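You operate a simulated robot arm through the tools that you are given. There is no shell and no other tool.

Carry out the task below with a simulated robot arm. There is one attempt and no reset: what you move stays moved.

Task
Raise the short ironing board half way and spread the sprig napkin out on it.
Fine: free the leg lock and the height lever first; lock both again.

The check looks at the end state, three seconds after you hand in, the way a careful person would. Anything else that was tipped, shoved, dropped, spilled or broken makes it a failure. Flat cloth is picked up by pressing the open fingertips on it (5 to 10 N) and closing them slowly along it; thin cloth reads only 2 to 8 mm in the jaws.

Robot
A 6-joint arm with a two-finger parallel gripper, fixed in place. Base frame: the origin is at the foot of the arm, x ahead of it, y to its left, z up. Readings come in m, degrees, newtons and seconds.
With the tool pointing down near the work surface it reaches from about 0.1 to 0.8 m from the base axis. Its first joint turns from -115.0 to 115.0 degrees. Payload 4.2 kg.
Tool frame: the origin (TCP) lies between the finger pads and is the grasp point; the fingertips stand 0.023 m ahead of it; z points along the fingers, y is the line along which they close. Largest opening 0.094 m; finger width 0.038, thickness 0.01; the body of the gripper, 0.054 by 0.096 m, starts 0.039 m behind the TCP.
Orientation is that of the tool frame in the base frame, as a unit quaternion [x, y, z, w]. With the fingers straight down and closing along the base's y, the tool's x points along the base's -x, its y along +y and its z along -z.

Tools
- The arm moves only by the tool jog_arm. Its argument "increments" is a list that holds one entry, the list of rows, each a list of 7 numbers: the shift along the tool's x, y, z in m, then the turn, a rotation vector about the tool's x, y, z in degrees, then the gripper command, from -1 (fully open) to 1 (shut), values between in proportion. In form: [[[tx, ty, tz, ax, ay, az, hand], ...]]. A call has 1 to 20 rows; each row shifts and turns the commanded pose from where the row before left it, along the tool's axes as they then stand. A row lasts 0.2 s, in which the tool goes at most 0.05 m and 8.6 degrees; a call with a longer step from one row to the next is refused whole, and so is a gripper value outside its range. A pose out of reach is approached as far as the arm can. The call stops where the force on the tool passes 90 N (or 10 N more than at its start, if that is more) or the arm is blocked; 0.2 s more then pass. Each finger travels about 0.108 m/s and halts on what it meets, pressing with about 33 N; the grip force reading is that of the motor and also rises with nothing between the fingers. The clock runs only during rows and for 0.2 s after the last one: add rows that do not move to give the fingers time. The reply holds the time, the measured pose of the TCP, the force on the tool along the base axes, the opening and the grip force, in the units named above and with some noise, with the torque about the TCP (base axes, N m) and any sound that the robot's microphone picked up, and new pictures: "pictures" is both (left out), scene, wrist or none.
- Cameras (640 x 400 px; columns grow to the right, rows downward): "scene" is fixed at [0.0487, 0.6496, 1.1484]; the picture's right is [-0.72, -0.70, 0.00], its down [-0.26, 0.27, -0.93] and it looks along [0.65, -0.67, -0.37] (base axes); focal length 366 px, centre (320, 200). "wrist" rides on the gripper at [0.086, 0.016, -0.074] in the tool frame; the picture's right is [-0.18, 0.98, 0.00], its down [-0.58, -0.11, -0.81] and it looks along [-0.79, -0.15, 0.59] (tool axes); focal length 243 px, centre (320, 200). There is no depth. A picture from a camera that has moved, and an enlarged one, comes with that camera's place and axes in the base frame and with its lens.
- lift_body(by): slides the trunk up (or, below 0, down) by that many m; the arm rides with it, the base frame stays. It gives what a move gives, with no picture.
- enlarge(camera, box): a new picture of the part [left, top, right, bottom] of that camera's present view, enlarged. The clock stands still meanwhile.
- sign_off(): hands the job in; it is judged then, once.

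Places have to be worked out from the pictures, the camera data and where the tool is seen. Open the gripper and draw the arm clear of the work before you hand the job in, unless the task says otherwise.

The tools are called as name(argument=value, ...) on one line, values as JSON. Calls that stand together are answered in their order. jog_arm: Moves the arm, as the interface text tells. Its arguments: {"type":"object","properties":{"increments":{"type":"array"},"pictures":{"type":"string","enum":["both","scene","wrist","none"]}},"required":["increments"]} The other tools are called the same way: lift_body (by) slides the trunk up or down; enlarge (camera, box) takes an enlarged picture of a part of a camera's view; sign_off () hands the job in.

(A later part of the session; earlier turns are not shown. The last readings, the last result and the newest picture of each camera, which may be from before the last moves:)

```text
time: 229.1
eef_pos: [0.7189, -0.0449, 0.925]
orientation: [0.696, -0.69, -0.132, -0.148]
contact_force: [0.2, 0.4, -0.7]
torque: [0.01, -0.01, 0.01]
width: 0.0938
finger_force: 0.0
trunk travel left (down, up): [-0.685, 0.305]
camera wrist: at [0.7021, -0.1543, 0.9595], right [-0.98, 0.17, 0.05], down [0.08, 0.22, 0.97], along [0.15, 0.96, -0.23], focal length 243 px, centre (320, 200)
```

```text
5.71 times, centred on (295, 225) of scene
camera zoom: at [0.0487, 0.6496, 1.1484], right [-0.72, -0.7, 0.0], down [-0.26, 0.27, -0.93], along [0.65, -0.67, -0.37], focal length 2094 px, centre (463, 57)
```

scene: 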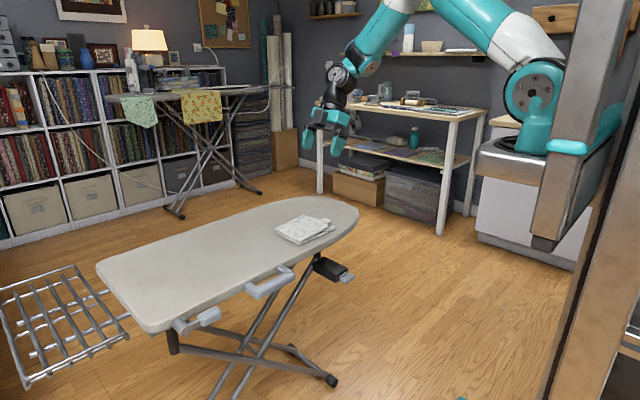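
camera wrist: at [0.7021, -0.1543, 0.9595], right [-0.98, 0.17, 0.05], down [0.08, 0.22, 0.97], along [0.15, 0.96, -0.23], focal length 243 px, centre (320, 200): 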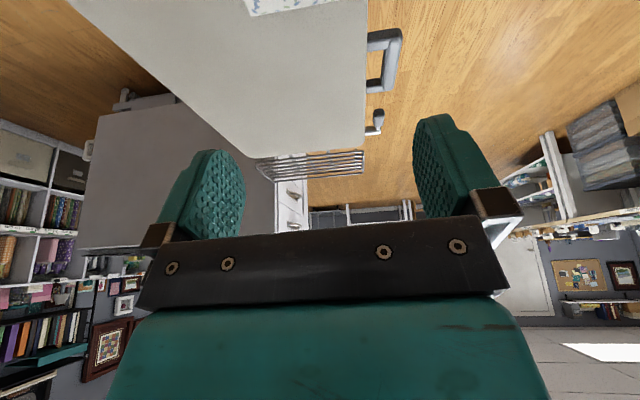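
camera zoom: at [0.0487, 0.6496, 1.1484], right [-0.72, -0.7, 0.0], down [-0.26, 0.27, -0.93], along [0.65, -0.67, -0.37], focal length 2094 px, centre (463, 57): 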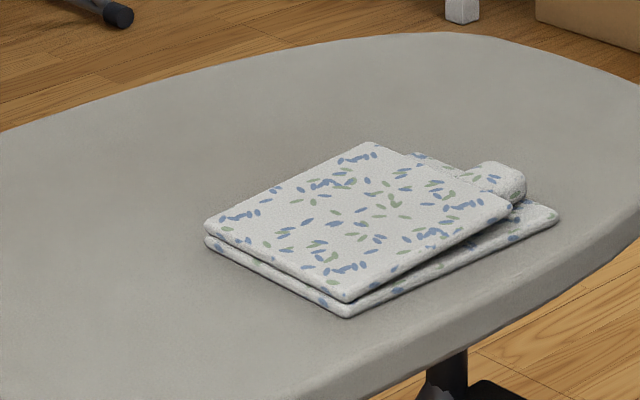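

The napkin's tab is now near (0.722, -0.067), with the fold at y≈0.06. I'll come down over the tab with the tool leaned 23° toward +y.

jog_arm(increments=[[[0.0218, 0.0003, 0.0356, 0, 0, 0, -0.3], [0.0218, 0.0003, 0.0356, 0, 0, 0, -0.3], [0.0218, 0.0003, 0.0356, 0, 0, 0, -0.3], [0.0218, 0.0003, 0.0356, 0, 0, 0, -0.3], [0, 0, 0, 0, 0, 0, -0.3]]], pictures="both")

enlarge(camera="scene", box=[245, 180, 365, 264])

enlarge(camera="wrist", box=[220, 0, 440, 230])

```text
time: 230.3
eef_pos: [0.7219, -0.07, 0.7602]
orientation: [0.696, -0.69, -0.133, -0.149]
contact_force: [0.4, -0.2, -0.3]
torque: [0.0, 0.0, 0.01]
width: 0.061
finger_force: 0.0
trunk travel left (down, up): [-0.685, 0.305]
camera wrist: at [0.7044, -0.1793, 0.794], right [-0.98, 0.17, 0.05], down [0.08, 0.22, 0.97], along [0.15, 0.96, -0.23], focal length 243 px, centre (320, 200)
```

scene: 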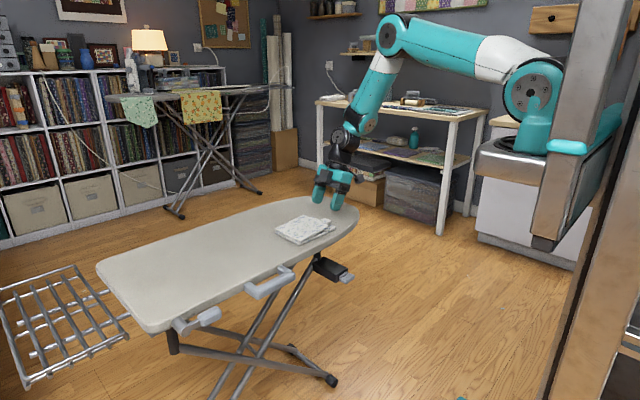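
wrist: 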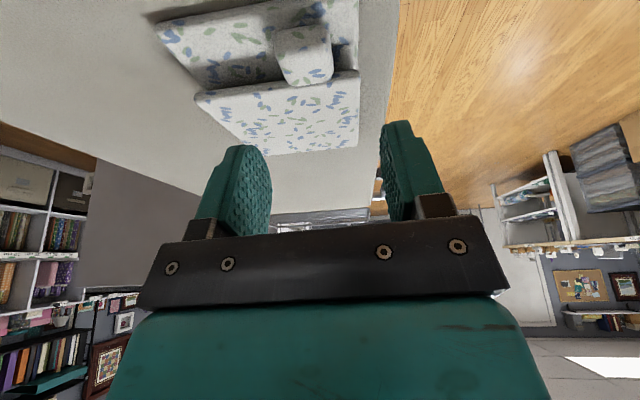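

```text
4.76 times, centred on (305, 222) of scene
camera zoom: at [0.0487, 0.6496, 1.1484], right [-0.72, -0.7, 0.0], down [-0.26, 0.27, -0.93], along [0.65, -0.67, -0.37], focal length 1745 px, centre (391, 95)
```

zoom: 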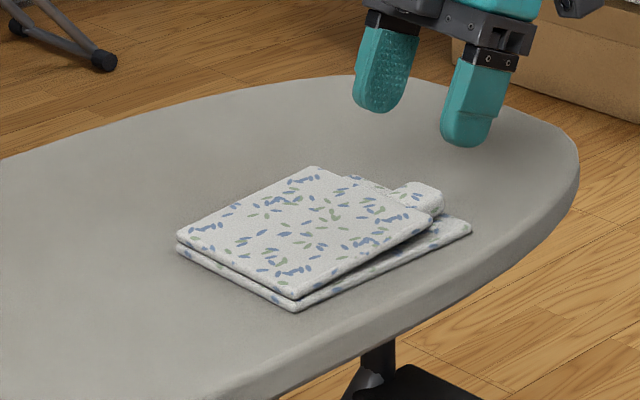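

```text
1.74 times, centred on (330, 115) of wrist
camera zoom: at [0.7044, -0.1793, 0.794], right [-0.98, 0.17, 0.05], down [0.08, 0.22, 0.97], along [0.15, 0.96, -0.23], focal length 422 px, centre (303, 348)
```

zoom: 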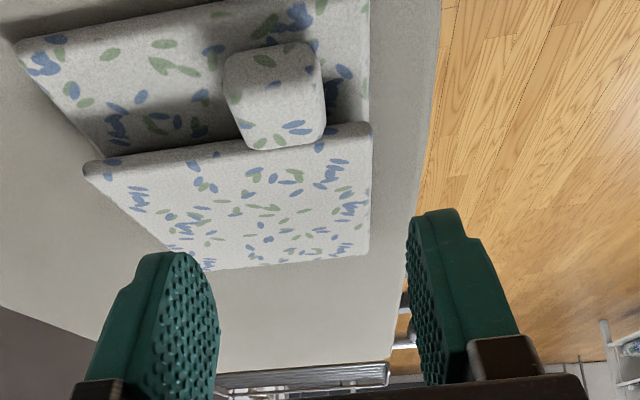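

The tab centre refines to about (0.724, -0.071). I'll descend to it.

jog_arm(increments=[[[0.0083, -0.0002, 0.0163, 0, 0, 0, -0.2], [0.0083, -0.0002, 0.0163, 0, 0, 0, -0.2], [0.0083, -0.0002, 0.0163, 0, 0, 0, -0.2], [0, 0, 0, 0, 0, 0, -0.2]]], pictures="both")

enlarge(camera="wrist", box=[220, 60, 440, 230])

enlarge(camera="scene", box=[265, 190, 345, 246])

```text
time: 231.3
eef_pos: [0.7226, -0.0758, 0.705]
orientation: [0.696, -0.69, -0.131, -0.15]
contact_force: [-2.1, -0.1, 7.8]
torque: [0.14, -0.19, 0.04]
width: 0.0559
finger_force: 0.0
trunk travel left (down, up): [-0.685, 0.305]
camera wrist: at [0.7063, -0.1836, 0.7406], right [-0.98, 0.17, 0.04], down [0.08, 0.22, 0.97], along [0.15, 0.96, -0.23], focal length 243 px, centre (320, 200)
```

scene: 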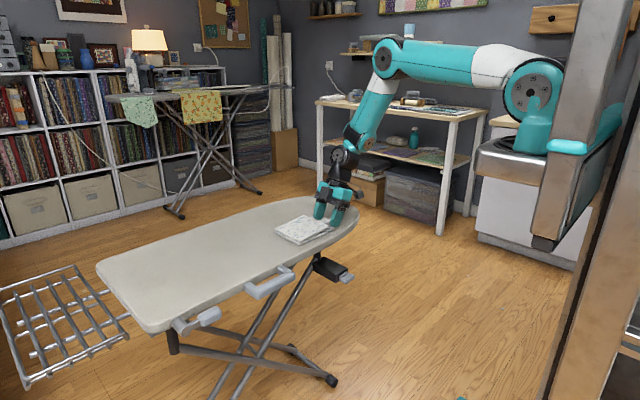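
wrist: 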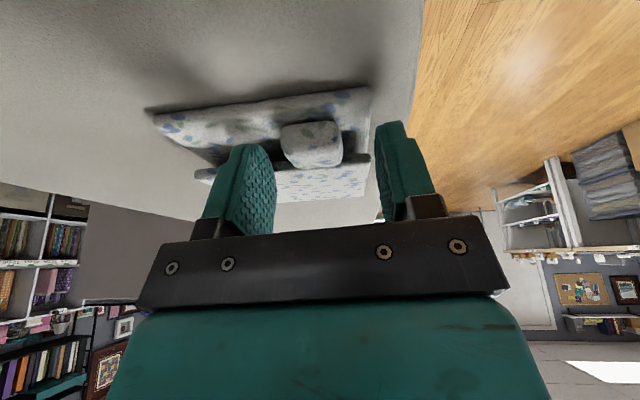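

```text
2.35 times, centred on (330, 145) of wrist
camera zoom: at [0.7063, -0.1836, 0.7406], right [-0.98, 0.17, 0.04], down [0.08, 0.22, 0.97], along [0.15, 0.96, -0.23], focal length 571 px, centre (296, 329)
```

zoom: 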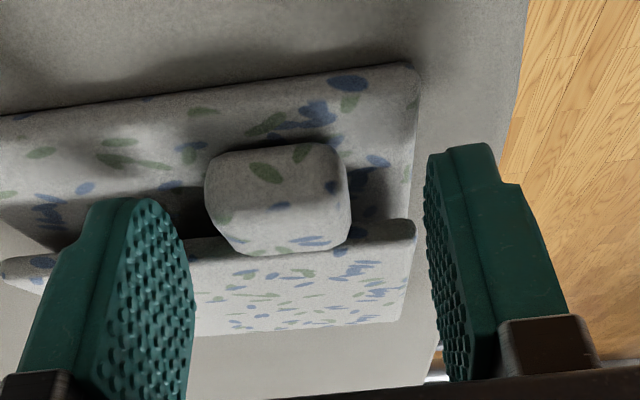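

```text
7.14 times, centred on (305, 218) of scene
camera zoom: at [0.0487, 0.6496, 1.1484], right [-0.72, -0.7, 0.0], down [-0.26, 0.27, -0.93], along [0.65, -0.67, -0.37], focal length 2617 px, centre (427, 71)
```

zoom: 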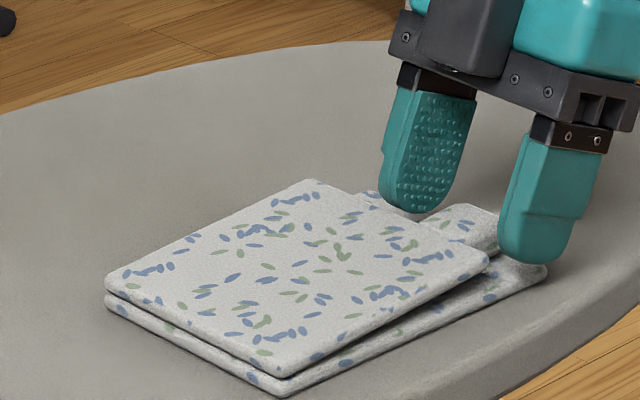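

There's a light 8 N contact, probably a fingertip on the panel edge. I'll shift 6 mm toward -y, lift 1 mm, and close on the tab.

jog_arm(increments=[[[0.0052, 0, -0.0032, 0, 0, 0, -0.1], [0, 0, 0, 0, 0, 0, 0.1], [0, 0, 0, 0, 0, 0, 0.3], [0, 0, 0, 0, 0, 0, 0.42], [0, 0, 0, 0, 0, 0, 0.42]]], pictures="wrist")

enlarge(camera="wrist", box=[220, 60, 440, 230])

enlarge(camera="scene", box=[265, 190, 345, 246])

```text
time: 232.5
eef_pos: [0.7228, -0.0809, 0.7063]
orientation: [0.696, -0.69, -0.132, -0.15]
contact_force: [-0.5, -0.5, 1.0]
torque: [0.03, 0.05, 0.05]
width: 0.0289
finger_force: 33.2
trunk travel left (down, up): [-0.685, 0.305]
camera wrist: at [0.7061, -0.1897, 0.7412], right [-0.98, 0.17, 0.05], down [0.08, 0.22, 0.97], along [0.15, 0.96, -0.23], focal length 243 px, centre (320, 200)
```

wrist: 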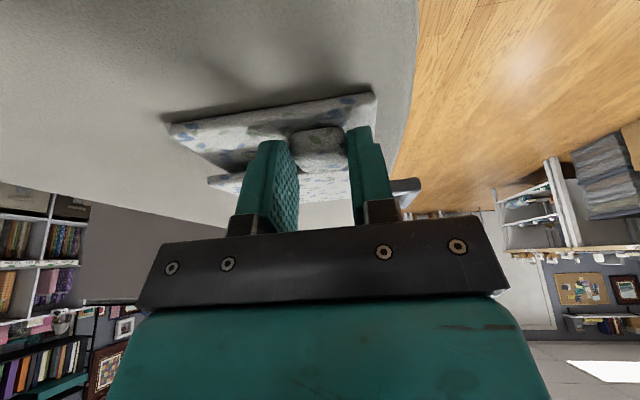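

```text
2.35 times, centred on (330, 145) of wrist
camera zoom: at [0.7061, -0.1897, 0.7412], right [-0.98, 0.17, 0.05], down [0.08, 0.22, 0.97], along [0.15, 0.96, -0.23], focal length 571 px, centre (296, 329)
```

zoom: 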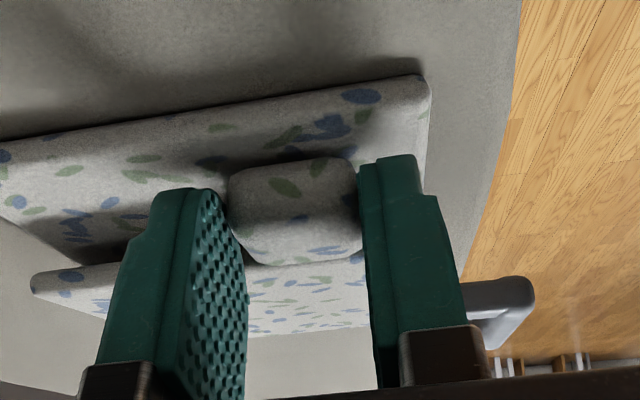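

```text
7.14 times, centred on (305, 218) of scene
camera zoom: at [0.0487, 0.6496, 1.1484], right [-0.72, -0.7, 0.0], down [-0.26, 0.27, -0.93], along [0.65, -0.67, -0.37], focal length 2617 px, centre (427, 71)
```

zoom: 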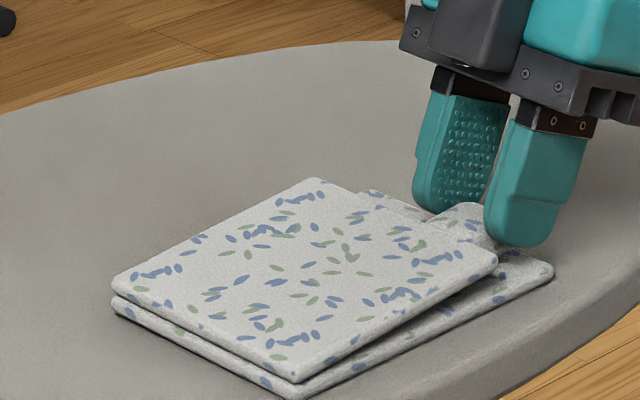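

The tab is gripped firmly. Now I'll turn the page by rotating rigidly about the fold line, 6 × 8°.

jog_arm(increments=[[[-0.012, 0, -0.0146, 0, 8, 0, 0.44], [-0.012, 0, -0.0146, 0, 8, 0, 0.44], [-0.012, 0, -0.0146, 0, 8, 0, 0.44], [-0.012, 0, -0.0146, 0, 8, 0, 0.44], [-0.012, 0, -0.0146, 0, 8, 0, 0.44], [-0.012, 0, -0.0146, 0, 8, 0, 0.44], [0, 0, 0, 0, 0, 0, 0.44]]], pictures="both")

enlarge(camera="scene", box=[225, 160, 365, 266])

```text
time: 234.1
eef_pos: [0.7215, -0.0159, 0.7958]
orientation: [-0.689, 0.691, -0.164, -0.144]
contact_force: [2.5, -1.6, 11.7]
torque: [0.72, 0.1, -0.12]
width: 0.0288
finger_force: 32.5
trunk travel left (down, up): [-0.685, 0.305]
camera wrist: at [0.7014, -0.0612, 0.8993], right [-0.98, 0.16, -0.11], down [0.09, 0.87, 0.48], along [0.17, 0.47, -0.87], focal length 243 px, centre (320, 200)
```

scene: 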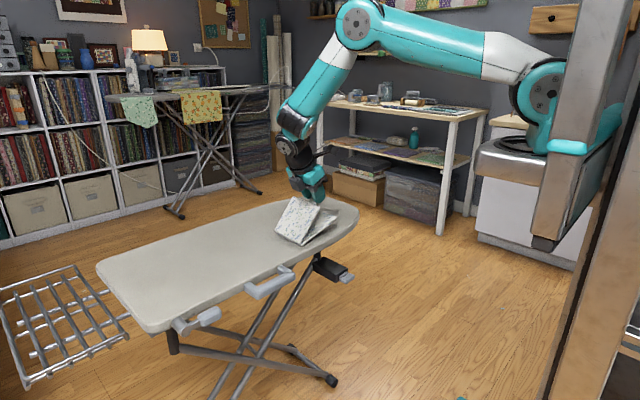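
wrist: 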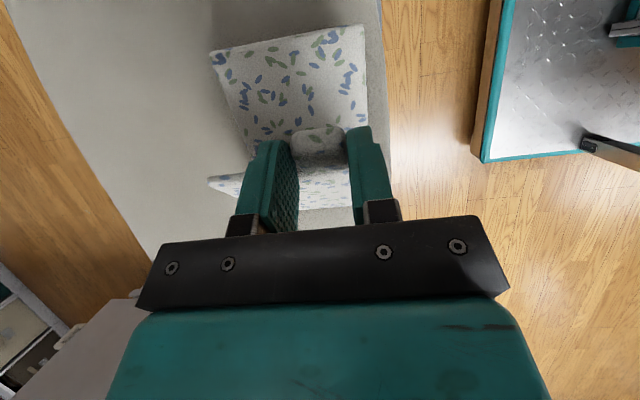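

```text
3.77 times, centred on (295, 213) of scene
camera zoom: at [0.0487, 0.6496, 1.1484], right [-0.72, -0.7, 0.0], down [-0.26, 0.27, -0.93], along [0.65, -0.67, -0.37], focal length 1382 px, centre (414, 151)
```

zoom: 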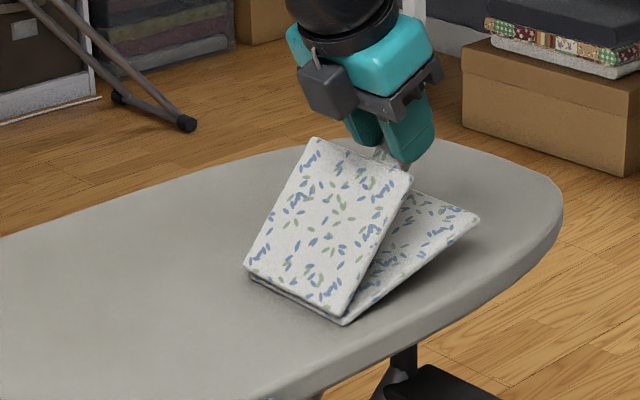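

The page is at about 52° and the fold is pressed into the board. I'll continue with a touch more lift.

jog_arm(increments=[[[-0.012, 0, -0.0166, 0, 8, 0, 0.44], [-0.012, 0, -0.0166, 0, 8, 0, 0.44], [-0.012, 0, -0.0155, 0, 8, 0, 0.44], [0, 0, 0, 0, 0, 0, 0.44]]], pictures="scene")

enlarge(camera="scene", box=[225, 160, 365, 266])

```text
time: 235.1
eef_pos: [0.7212, 0.0407, 0.8156]
orientation: [-0.639, 0.646, -0.304, -0.286]
contact_force: [2.5, -2.0, 13.1]
torque: [-0.09, -0.03, 0.0]
width: 0.0285
finger_force: 32.9
trunk travel left (down, up): [-0.685, 0.305]
```

scene: 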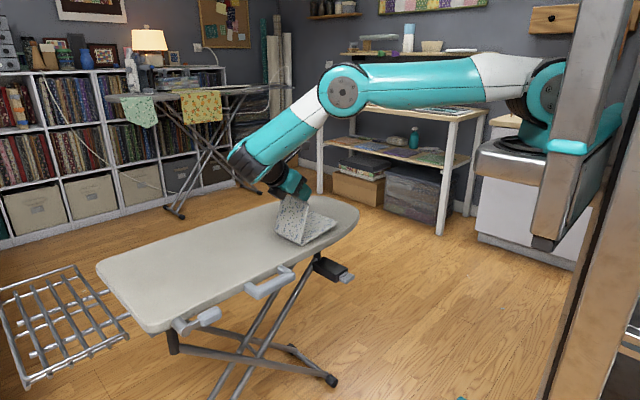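

```text
3.77 times, centred on (295, 213) of scene
camera zoom: at [0.0487, 0.6496, 1.1484], right [-0.72, -0.7, 0.0], down [-0.26, 0.27, -0.93], along [0.65, -0.67, -0.37], focal length 1382 px, centre (414, 151)
```

zoom: 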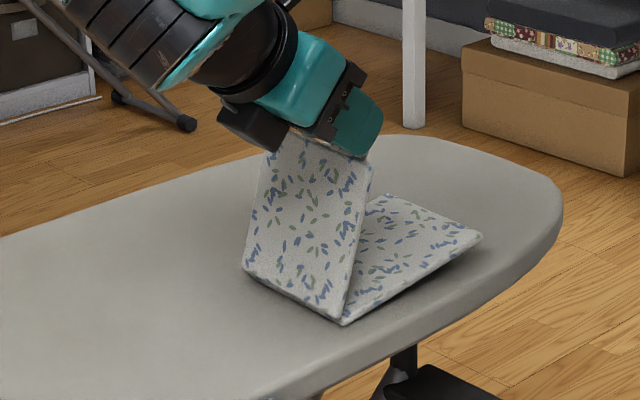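

The page is at about 76°, still within reach. I'll continue carefully past vertical.

jog_arm(increments=[[[-0.009, 0, -0.0115, 0, 6, 0, 0.44], [-0.009, 0, -0.0115, 0, 6, 0, 0.44], [0, 0, 0, 0, 0, 0, 0.44]]], pictures="scene")

enlarge(camera="scene", box=[225, 160, 365, 266])

```text
time: 235.9
eef_pos: [0.6742, 0.032, 0.8175]
orientation: [-0.606, 0.613, -0.367, -0.35]
contact_force: [0.2, 0.3, -0.8]
torque: [0.03, 0.11, -0.02]
width: 0.029
finger_force: 33.0
out of reach, approached as far as the arm can: row 1, 2
trunk travel left (down, up): [-0.685, 0.305]
```

scene: 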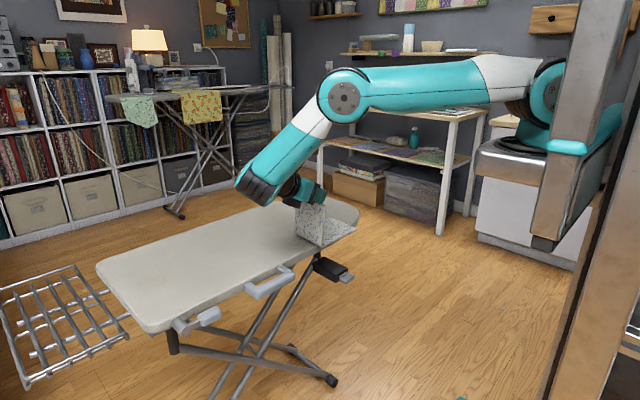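

```text
3.77 times, centred on (295, 213) of scene
camera zoom: at [0.0487, 0.6496, 1.1484], right [-0.72, -0.7, 0.0], down [-0.26, 0.27, -0.93], along [0.65, -0.67, -0.37], focal length 1382 px, centre (414, 151)
```

zoom: 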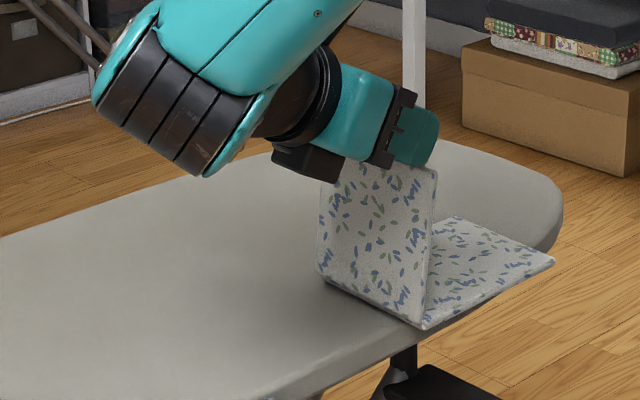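

The page is essentially vertical (about 89°), but the napkin slid toward the near edge, so I mustn't tilt further here. I'll lighten the pinch so the tab can pivot, and carry it over toward +y while un-tilting the tool.

jog_arm(increments=[[[0, 0, 0, 0, 0, 0, 0.396], [0, 0, 0, 0, 0, 0, 0.396], [-0.004, 0, -0.0071, 0, -5, 0, 0.396], [-0.0046, 0, -0.0065, 0, -5, 0, 0.396], [0, 0, 0, 0, 0, 0, 0.396]]], pictures="scene")

enlarge(camera="scene", box=[225, 160, 365, 266])

```text
time: 237.1
eef_pos: [0.6743, 0.048, 0.818]
orientation: [-0.635, 0.641, -0.314, -0.297]
contact_force: [0.2, -0.4, -0.2]
torque: [-0.01, 0.03, -0.02]
width: 0.0296
finger_force: 10.9
trunk travel left (down, up): [-0.685, 0.305]
```

scene: 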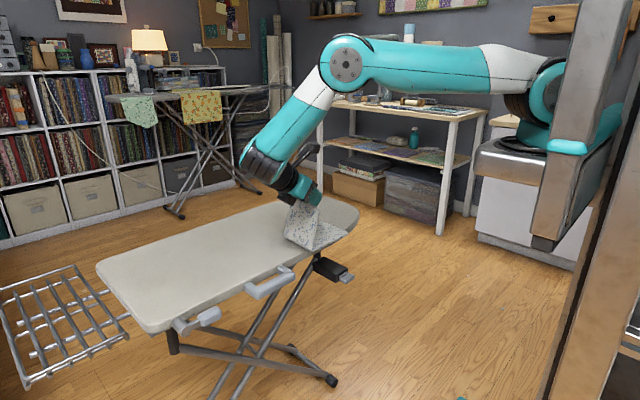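

```text
3.77 times, centred on (295, 213) of scene
camera zoom: at [0.0487, 0.6496, 1.1484], right [-0.72, -0.7, 0.0], down [-0.26, 0.27, -0.93], along [0.65, -0.67, -0.37], focal length 1382 px, centre (414, 151)
```

zoom: 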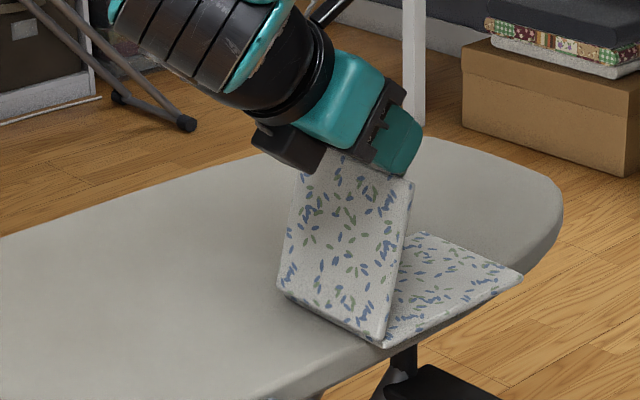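

The page still turned with the tool at 11 N. I'll go back to vertical, then lighten the pinch further before carrying the tab over.

jog_arm(increments=[[[0, 0, 0, 0, 0, 0, 0.42], [0.0046, 0, 0.0065, 0, 5, 0, 0.42], [0.004, 0, 0.0071, 0, 5, 0, 0.42], [0, 0, 0, 0, 0, 0, 0.42], [0, 0, 0, 0, 0, 0, 0.389], [0, 0, 0, 0, 0, 0, 0.389]]], pictures="scene")

enlarge(camera="scene", box=[225, 160, 365, 266])

```text
time: 238.5
eef_pos: [0.6746, 0.0308, 0.8179]
orientation: [-0.605, 0.613, -0.367, -0.35]
contact_force: [-0.1, -0.7, 0.8]
torque: [-0.04, -0.04, 0.01]
width: 0.0297
finger_force: 1.1
trunk travel left (down, up): [-0.685, 0.305]
```

scene: 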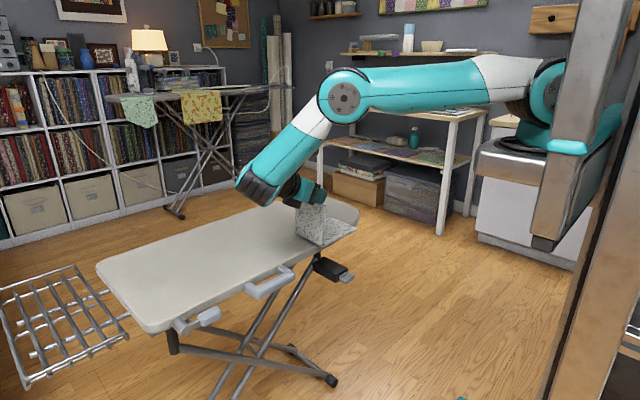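

```text
3.77 times, centred on (295, 213) of scene
camera zoom: at [0.0487, 0.6496, 1.1484], right [-0.72, -0.7, 0.0], down [-0.26, 0.27, -0.93], along [0.65, -0.67, -0.37], focal length 1382 px, centre (414, 151)
```

zoom: 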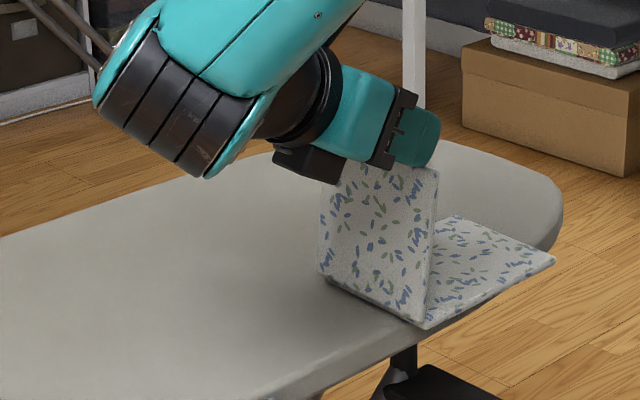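

The page is held at about 89° with only about 1 N. Now I'll carry the tab toward +y while un-tilting.

jog_arm(increments=[[[-0.004, 0, -0.0071, 0, -5, 0, 0.389], [-0.0046, 0, -0.0065, 0, -5, 0, 0.389], [-0.0052, 0, -0.0059, 0, -5, 0, 0.389], [0, 0, 0, 0, 0, 0, 0.389]]], pictures="scene")

enlarge(camera="scene", box=[225, 160, 365, 266])

```text
time: 239.5
eef_pos: [0.6755, 0.0566, 0.8163]
orientation: [-0.649, 0.653, -0.285, -0.267]
contact_force: [-1.5, 0.0, 1.7]
torque: [-0.03, 0.03, -0.02]
width: 0.0296
finger_force: 10.7
trunk travel left (down, up): [-0.685, 0.305]
```

scene: 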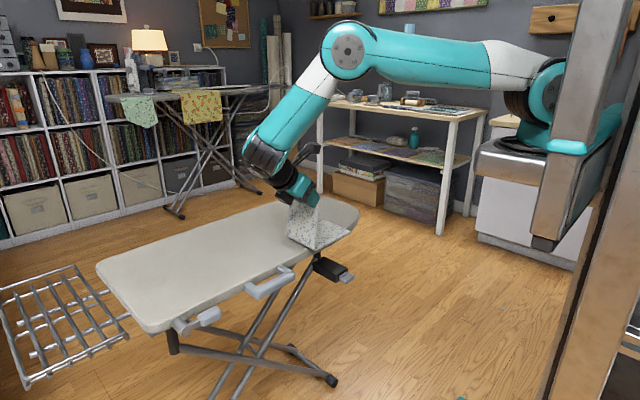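

```text
3.77 times, centred on (295, 213) of scene
camera zoom: at [0.0487, 0.6496, 1.1484], right [-0.72, -0.7, 0.0], down [-0.26, 0.27, -0.93], along [0.65, -0.67, -0.37], focal length 1382 px, centre (414, 151)
```

zoom: 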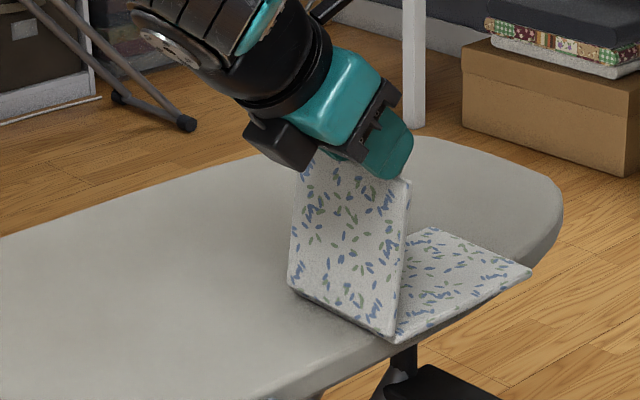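

With the lighter pinch the tab pivoted (tool un-tilted 15°, the page only lost about 4°), so I can ratchet. I'll tighten and tilt 10° again to take the page past vertical.

jog_arm(increments=[[[0, 0, 0, 0, 0, 0, 0.43], [0, 0, 0, 0, 0, 0, 0.43], [-0.009, 0, -0.0082, 0, 5, 0, 0.43], [-0.009, 0, -0.0082, 0, 5, 0, 0.43], [0, 0, 0, 0, 0, 0, 0.43]]], pictures="scene")

enlarge(camera="scene", box=[225, 160, 365, 266])

```text
time: 240.7
eef_pos: [0.6674, 0.073, 0.8143]
orientation: [-0.621, 0.628, -0.341, -0.323]
contact_force: [0.0, 0.5, 0.9]
torque: [-0.03, 0.03, -0.02]
width: 0.0289
finger_force: 33.4
out of reach, approached as far as the arm can: row 4
trunk travel left (down, up): [-0.685, 0.305]
```

scene: 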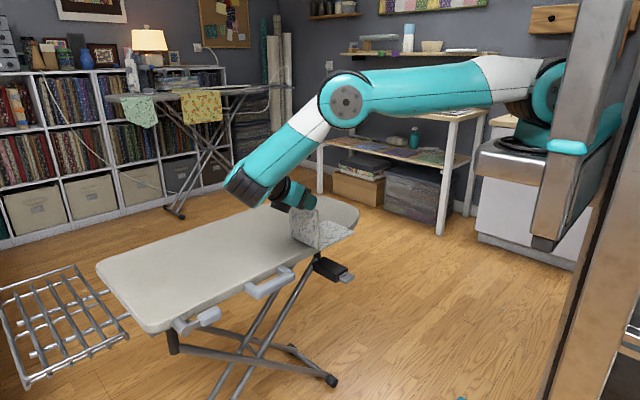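

```text
3.77 times, centred on (295, 213) of scene
camera zoom: at [0.0487, 0.6496, 1.1484], right [-0.72, -0.7, 0.0], down [-0.26, 0.27, -0.93], along [0.65, -0.67, -0.37], focal length 1382 px, centre (414, 151)
```

zoom: 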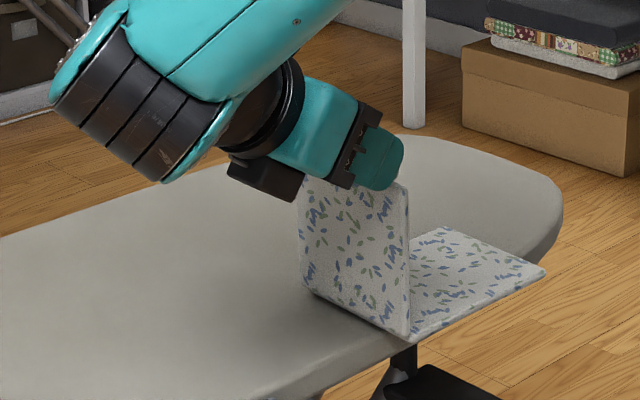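

The page is now slightly past vertical. I'll lighten the pinch again and carry it further toward +y while un-tilting; gravity should now help.

jog_arm(increments=[[[0, 0, 0, 0, 0, 0, 0.389], [0, 0, 0, 0, 0, 0, 0.389], [-0.0045, 0, -0.0075, 0, -5, 0, 0.389], [-0.005, 0, -0.007, 0, -5, 0, 0.389], [-0.0056, 0, -0.0062, 0, -5, 0, 0.389], [-0.0062, 0, -0.0054, 0, -5, 0, 0.389], [0, 0, 0, 0, 0, 0, 0.389]]], pictures="scene")

enlarge(camera="scene", box=[225, 160, 365, 266])

```text
time: 242.3
eef_pos: [0.6668, 0.1062, 0.8157]
orientation: [-0.67, 0.675, -0.227, -0.21]
contact_force: [0.3, 0.0, 1.4]
torque: [-0.04, 0.01, -0.02]
width: 0.0299
finger_force: 10.9
trunk travel left (down, up): [-0.685, 0.305]
```

scene: 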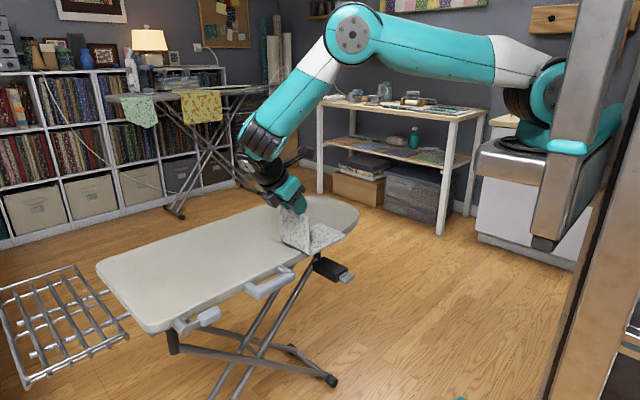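

```text
3.77 times, centred on (295, 213) of scene
camera zoom: at [0.0487, 0.6496, 1.1484], right [-0.72, -0.7, 0.0], down [-0.26, 0.27, -0.93], along [0.65, -0.67, -0.37], focal length 1382 px, centre (414, 151)
```

zoom: 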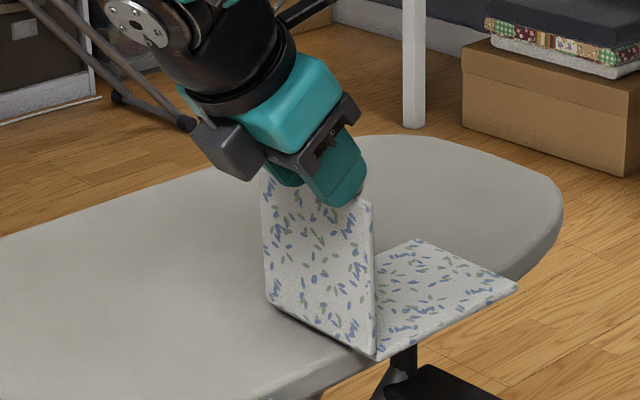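

The page is at about 92°. One more ratchet: tighten, tilt 10°, then release.

jog_arm(increments=[[[0, 0, 0, 0, 0, 0, 0.43], [0, 0, 0, 0, 0, 0, 0.43], [-0.0102, 0, -0.0068, 0, 5, 0, 0.43], [-0.0102, 0, -0.0068, 0, 5, 0, 0.43], [-0.0102, 0, -0.0068, 0, 5, 0, 0.43], [0, 0, 0, 0, 0, 0, 0.43]]], pictures="scene")

enlarge(camera="scene", box=[225, 160, 365, 266])

```text
time: 243.7
eef_pos: [0.6491, 0.1216, 0.8127]
orientation: [-0.636, 0.641, -0.314, -0.295]
contact_force: [-1.0, -0.2, -0.3]
torque: [0.03, 0.0, -0.04]
width: 0.0291
finger_force: 33.1
out of reach, approached as far as the arm can: row 5
trunk travel left (down, up): [-0.685, 0.305]
```

scene: 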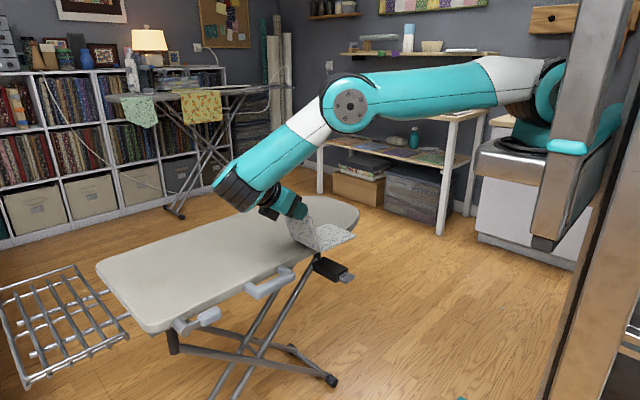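

```text
3.77 times, centred on (295, 213) of scene
camera zoom: at [0.0487, 0.6496, 1.1484], right [-0.72, -0.7, 0.0], down [-0.26, 0.27, -0.93], along [0.65, -0.67, -0.37], focal length 1382 px, centre (414, 151)
```

zoom: 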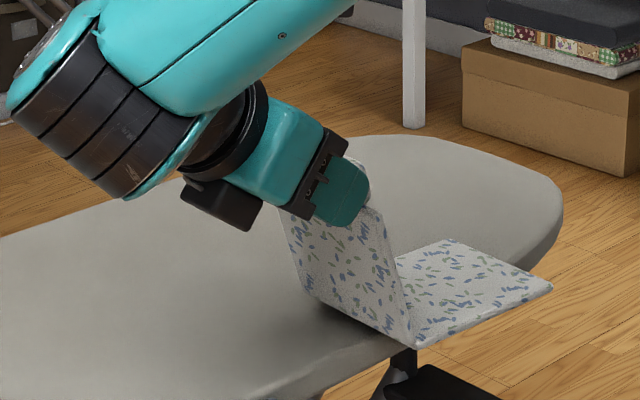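

The page leans well past vertical (about 110°). The napkin overhangs the near edge a bit, but I can slide it back afterwards. I'll release now and let the page fall open.

jog_arm(increments=[[[0, 0, 0, 0, 0, 0, 0.0], [0, 0, 0, 0, 0, 0, -0.5], [0, 0, 0, 0, 0, 0, -0.5]]], pictures="both")

enlarge(camera="scene", box=[205, 160, 365, 280])

```text
time: 244.5
eef_pos: [0.6489, 0.1237, 0.8127]
orientation: [-0.635, 0.641, -0.313, -0.296]
contact_force: [0.0, 0.4, 0.0]
torque: [0.04, -0.03, 0.0]
width: 0.0706
finger_force: 0.0
trunk travel left (down, up): [-0.685, 0.305]
camera wrist: at [0.6293, 0.1269, 0.926], right [-0.98, 0.11, -0.17], down [0.1, 0.99, 0.06], along [0.17, 0.04, -0.98], focal length 243 px, centre (320, 200)
```

scene: 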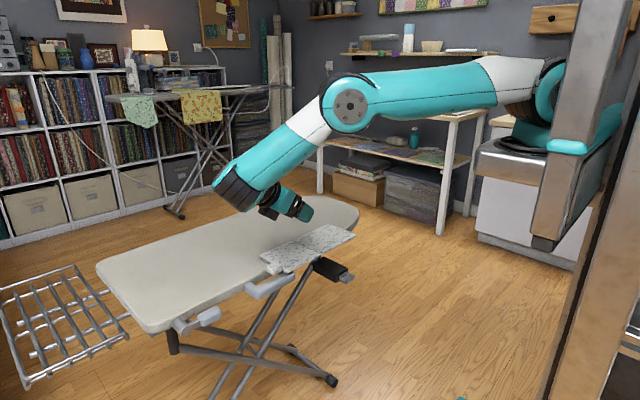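
wrist: 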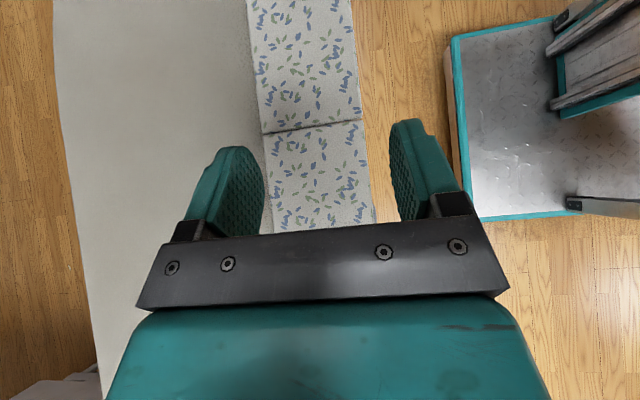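

```text
3.33 times, centred on (285, 220) of scene
camera zoom: at [0.0487, 0.6496, 1.1484], right [-0.72, -0.7, 0.0], down [-0.26, 0.27, -0.93], along [0.65, -0.67, -0.37], focal length 1221 px, centre (437, 133)
```

zoom: 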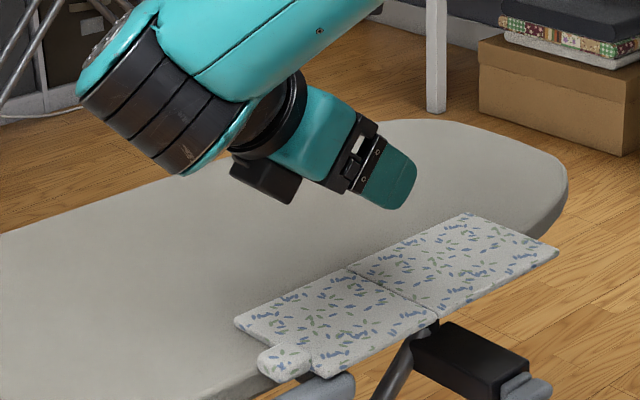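

Excellent: the napkin has fallen fully open, two panels flat, spanning about x 0.613–0.718 and y -0.08–0.18. It overhangs the near edge by about 3 cm, so I'll bring the tool vertical with the fingers spread along y and slide it back onto the board.

jog_arm(increments=[[[0, 0, -0.01, 0, -8.5, 0, -1], [0, 0, -0.01, 0, -8.5, 0, -1], [0, 0, -0.01, 0, -8.5, 0, -1], [0, 0, 0, 0, -8.5, 0, -1], [0, 0, 0, 0, -8.5, 0, -1], [0, 0, 0, 0, -8.5, 0, -1], [0, 0, 0, 0, 0, 8.6, -1], [0, 0, 0, 0, 0, 8.6, -1], [0, 0, 0, 0, 0, 8.6, -1], [0, 0, 0, 0, 0, 8.6, -1], [0, 0, 0, 0, 0, 8.6, -1], [0, 0, 0, 0, 0, 8.6, -1], [0, 0, 0, 0, 0, 8.6, -1], [0, 0, 0, 0, 0, 8.6, -1], [0, 0, 0, 0, 0, 8.6, -1], [0, 0, 0, 0, 0, 8.6, -1], [0, 0, 0, 0, 0, 4, -1], [0, 0, 0, 0, 0, 0, -1]]], pictures="both")

enlarge(camera="scene", box=[205, 180, 365, 300])

```text
time: 248.3
eef_pos: [0.648, 0.1436, 0.834]
orientation: [0.0, 1.0, -0.001, 0.012]
contact_force: [0.2, 0.4, -0.2]
torque: [0.01, 0.01, 0.01]
width: 0.0941
finger_force: 0.0
trunk travel left (down, up): [-0.685, 0.305]
camera wrist: at [0.5592, 0.1597, 0.9063], right [0.18, 0.98, 0.0], down [0.56, -0.11, 0.82], along [0.81, -0.15, -0.57], focal length 243 px, centre (320, 200)
```

scene: 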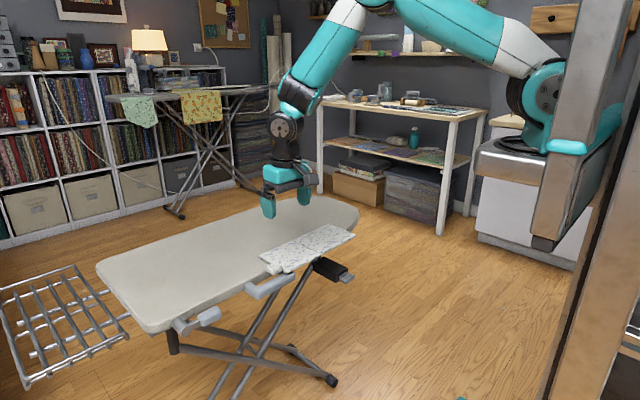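
wrist: 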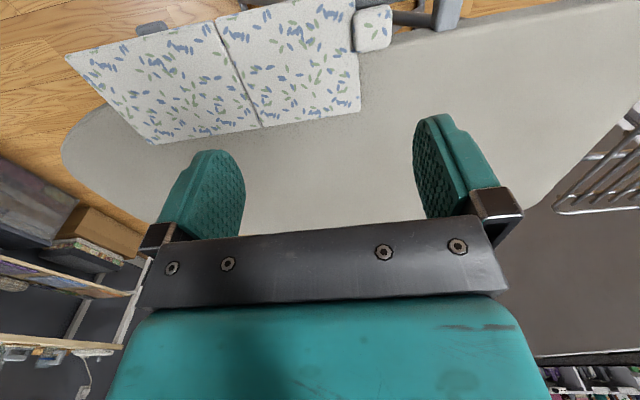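

```text
3.33 times, centred on (285, 240) of scene
camera zoom: at [0.0487, 0.6496, 1.1484], right [-0.72, -0.7, 0.0], down [-0.26, 0.27, -0.93], along [0.65, -0.67, -0.37], focal length 1221 px, centre (437, 67)
```

zoom: 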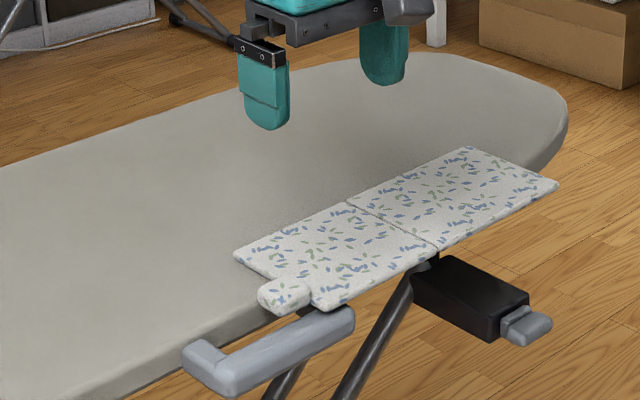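

I have a clear view. I'll first find the board-top height by touching down gently on the bare cover at about (0.69, 0.30).

jog_arm(increments=[[[-0.0084, 0.0312, 0.022, 0, 0, 0, -1], [-0.0084, 0.0312, 0.022, 0, 0, 0, -1], [-0.0084, 0.0312, 0.022, 0, 0, 0, -1], [-0.0084, 0.0312, 0.022, 0, 0, 0, -1], [-0.0084, 0.0312, 0.022, 0, 0, 0, -1], [0, 0, 0.01, 0, 0, 0, -1], [0, 0, 0, 0, 0, 0, -1]]], pictures="none")

jog_arm(increments=[[[0, 0, 0.005, 0, 0, 0, -1], [0, 0, 0.004, 0, 0, 0, -1], [0, 0, 0, 0, 0, 0, -1]]], pictures="none")

jog_arm(increments=[[[0, 0, 0.003, 0, 0, 0, -1], [0, 0, 0, 0, 0, 0, -1]]], pictures="none")

jog_arm(increments=[[[0, 0, 0.003, 0, 0, 0, -1], [0, 0, 0, 0, 0, 0, -1]]], pictures="none")

```text
time: 249.9
eef_pos: [0.6915, 0.2985, 0.716]
orientation: [-0.001, 1.0, 0.0, 0.013]
contact_force: [-0.3, 0.2, -0.1]
torque: [-0.01, -0.01, -0.04]
width: 0.0944
finger_force: 0.1
trunk travel left (down, up): [-0.685, 0.305]
```

```text
time: 250.7
eef_pos: [0.6937, 0.2993, 0.7073]
orientation: [-0.001, 1.0, -0.001, 0.013]
contact_force: [0.2, -0.1, 0.1]
torque: [-0.02, -0.03, 0.02]
width: 0.094
finger_force: 0.0
trunk travel left (down, up): [-0.685, 0.305]
```

```text
time: 251.3
eef_pos: [0.6931, 0.2997, 0.7032]
orientation: [-0.001, 1.0, 0.0, 0.013]
contact_force: [-0.1, 0.3, 0.3]
torque: [0.03, -0.01, 0.02]
width: 0.0937
finger_force: 0.0
trunk travel left (down, up): [-0.685, 0.305]
```

```text
time: 251.9
eef_pos: [0.6916, 0.299, 0.7001]
orientation: [-0.001, 1.0, -0.001, 0.013]
contact_force: [0.8, -0.8, 0.5]
torque: [-0.01, 0.02, 0.0]
width: 0.094
finger_force: 0.1
trunk travel left (down, up): [-0.685, 0.305]
```

No contact yet at TCP z 0.700. I'll go on down in small steps.

jog_arm(increments=[[[0, 0, 0.003, 0, 0, 0, -1], [0, 0, 0, 0, 0, 0, -1]]], pictures="none")

jog_arm(increments=[[[0, 0, 0.002, 0, 0, 0, -1], [0, 0, 0, 0, 0, 0, -1]]], pictures="none")

jog_arm(increments=[[[0, 0, 0.002, 0, 0, 0, -1], [0, 0, 0, 0, 0, 0, -1]]], pictures="none")

jog_arm(increments=[[[0, 0, 0.002, 0, 0, 0, -1], [0, 0, 0, 0, 0, 0, -1]]], pictures="none")

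```text
time: 252.5
eef_pos: [0.6927, 0.2985, 0.6978]
orientation: [-0.002, 1.0, -0.001, 0.013]
contact_force: [0.3, -0.2, 0.2]
torque: [0.01, 0.0, -0.04]
width: 0.0941
finger_force: 0.1
trunk travel left (down, up): [-0.685, 0.305]
```

```text
time: 253.1
eef_pos: [0.693, 0.2986, 0.6947]
orientation: [-0.001, 1.0, -0.001, 0.012]
contact_force: [0.3, -0.1, -0.3]
torque: [0.0, -0.02, 0.02]
width: 0.0941
finger_force: 0.0
trunk travel left (down, up): [-0.685, 0.305]
```

```text
time: 253.7
eef_pos: [0.6925, 0.2994, 0.6941]
orientation: [-0.001, 1.0, -0.001, 0.013]
contact_force: [-0.7, -0.2, 0.0]
torque: [-0.01, -0.01, 0.0]
width: 0.094
finger_force: 0.2
trunk travel left (down, up): [-0.685, 0.305]
```

```text
time: 254.3
eef_pos: [0.6938, 0.2983, 0.6905]
orientation: [-0.001, 1.0, -0.001, 0.013]
contact_force: [0.3, 0.2, 0.2]
torque: [-0.04, 0.02, 0.03]
width: 0.0938
finger_force: 0.0
trunk travel left (down, up): [-0.685, 0.305]
```

jog_arm(increments=[[[0, 0, 0.002, 0, 0, 0, -1], [0, 0, 0, 0, 0, 0, -1]]], pictures="none")

jog_arm(increments=[[[0, 0, 0.002, 0, 0, 0, -1], [0, 0, 0, 0, 0, 0, -1]]], pictures="none")

jog_arm(increments=[[[0, 0, 0.002, 0, 0, 0, -1], [0, 0, 0, 0, 0, 0, -1]]], pictures="both")

enlarge(camera="scene", box=[185, 180, 345, 300])

```text
time: 254.9
eef_pos: [0.6932, 0.2993, 0.6899]
orientation: [-0.003, 1.0, -0.001, 0.013]
contact_force: [-2.3, -0.7, 6.4]
torque: [0.32, 0.19, 0.09]
width: 0.0935
finger_force: 0.2
trunk travel left (down, up): [-0.685, 0.305]
```

```text
time: 255.5
eef_pos: [0.694, 0.3004, 0.6888]
orientation: [-0.002, 1.0, 0.0, 0.014]
contact_force: [-8.8, -3.1, 28.9]
torque: [0.01, 0.75, 0.52]
width: 0.0927
finger_force: 0.0
trunk travel left (down, up): [-0.685, 0.305]
```

```text
time: 256.1
eef_pos: [0.6935, 0.3007, 0.6893]
orientation: [-0.002, 1.0, 0.0, 0.014]
contact_force: [-18.2, -17.9, 58.8]
torque: [-0.27, 1.48, 1.46]
width: 0.0922
finger_force: 0.1
trunk travel left (down, up): [-0.685, 0.305]
camera wrist: at [0.6046, 0.3157, 0.7613], right [0.18, 0.98, 0.01], down [0.56, -0.11, 0.82], along [0.81, -0.15, -0.57], focal length 243 px, centre (320, 200)
```

scene: 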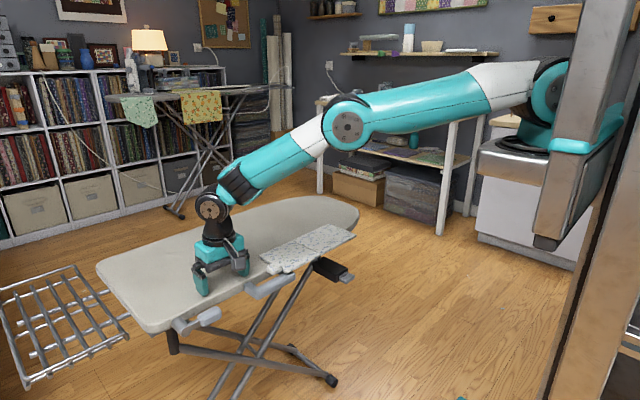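
wrist: 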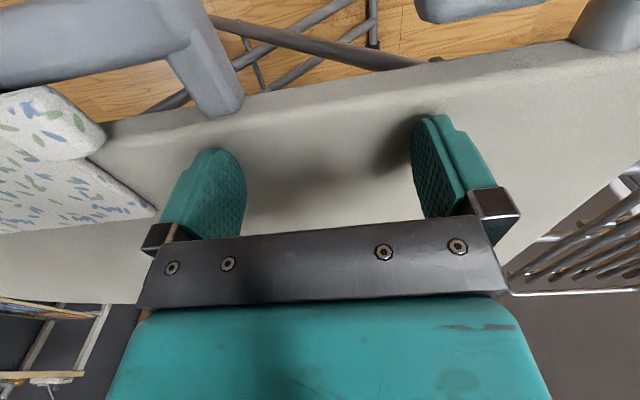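

```text
3.33 times, centred on (265, 240) of scene
camera zoom: at [0.0487, 0.6496, 1.1484], right [-0.72, -0.7, 0.0], down [-0.26, 0.27, -0.93], along [0.65, -0.67, -0.37], focal length 1221 px, centre (503, 67)
```

zoom: 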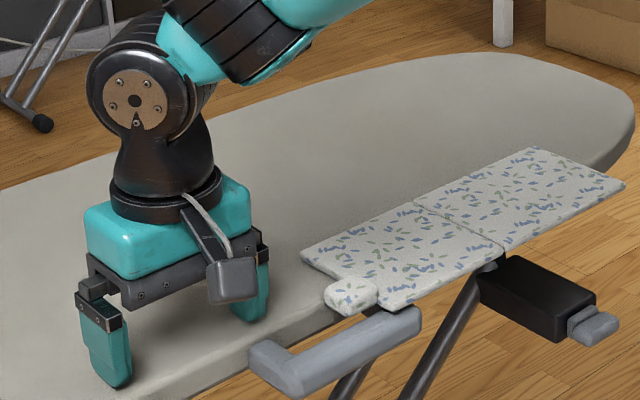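

Contact is at TCP z≈0.6895, so the board top is at about 0.667. I'll lift and move in front of the napkin's near edge, centred at y≈0.05, with the tips just above board height.

jog_arm(increments=[[[0, 0, -0.03, 0, 0, 0, -1], [0, 0, -0.03, 0, 0, 0, -1], [0.017, -0.0357, 0, 0, 0, 0, -1], [0.017, -0.0357, 0, 0, 0, 0, -1], [0.017, -0.0357, 0, 0, 0, 0, -1], [0.017, -0.0357, 0, 0, 0, 0, -1], [0.017, -0.0357, 0, 0, 0, 0, -1], [0.017, -0.0357, 0, 0, 0, 0, -1], [0.017, -0.0357, 0, 0, 0, 0, -1], [0, 0, 0, 0, 0, 0, -1]]], pictures="both")

enlarge(camera="wrist", box=[100, 0, 500, 230])

```text
time: 258.3
eef_pos: [0.5737, 0.0507, 0.7421]
orientation: [-0.002, 1.0, -0.001, 0.012]
contact_force: [1.2, 0.5, 0.3]
torque: [0.0, 0.0, 0.0]
width: 0.094
finger_force: 0.0
trunk travel left (down, up): [-0.685, 0.305]
camera wrist: at [0.4854, 0.0662, 0.8142], right [0.18, 0.98, 0.0], down [0.56, -0.11, 0.82], along [0.81, -0.15, -0.57], focal length 243 px, centre (320, 200)
```

scene: 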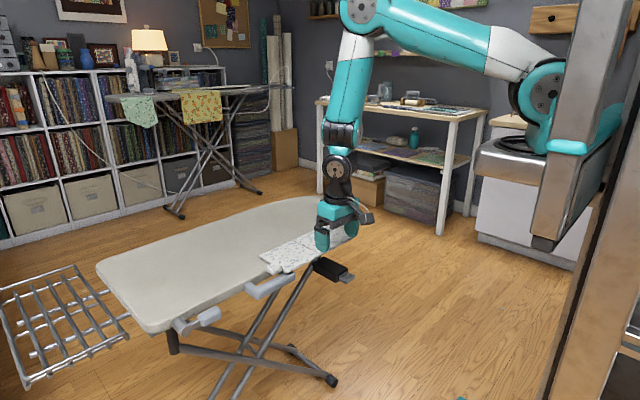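
wrist: 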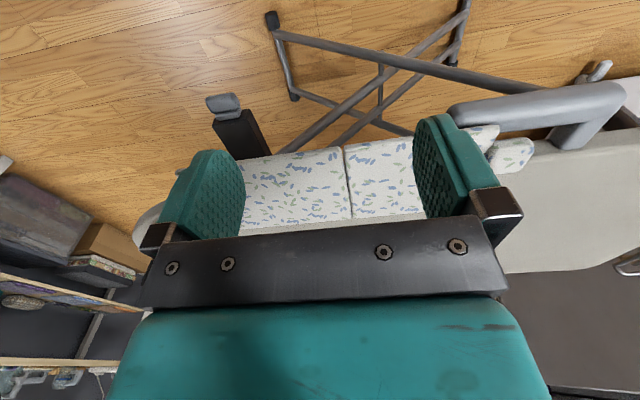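

```text
1.60 times, centred on (300, 115) of wrist
camera zoom: at [0.4854, 0.0662, 0.8142], right [0.18, 0.98, 0.0], down [0.56, -0.11, 0.82], along [0.81, -0.15, -0.57], focal length 388 px, centre (352, 336)
```

zoom: 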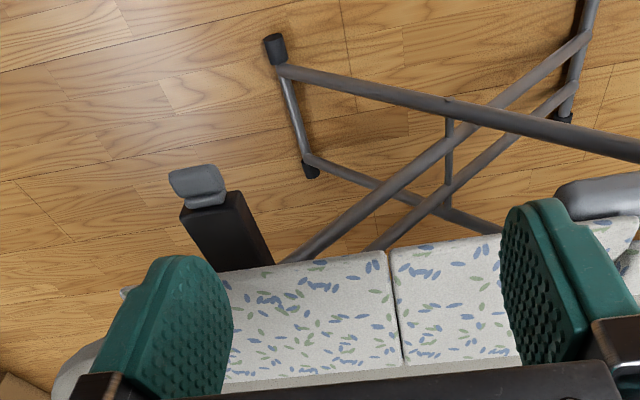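

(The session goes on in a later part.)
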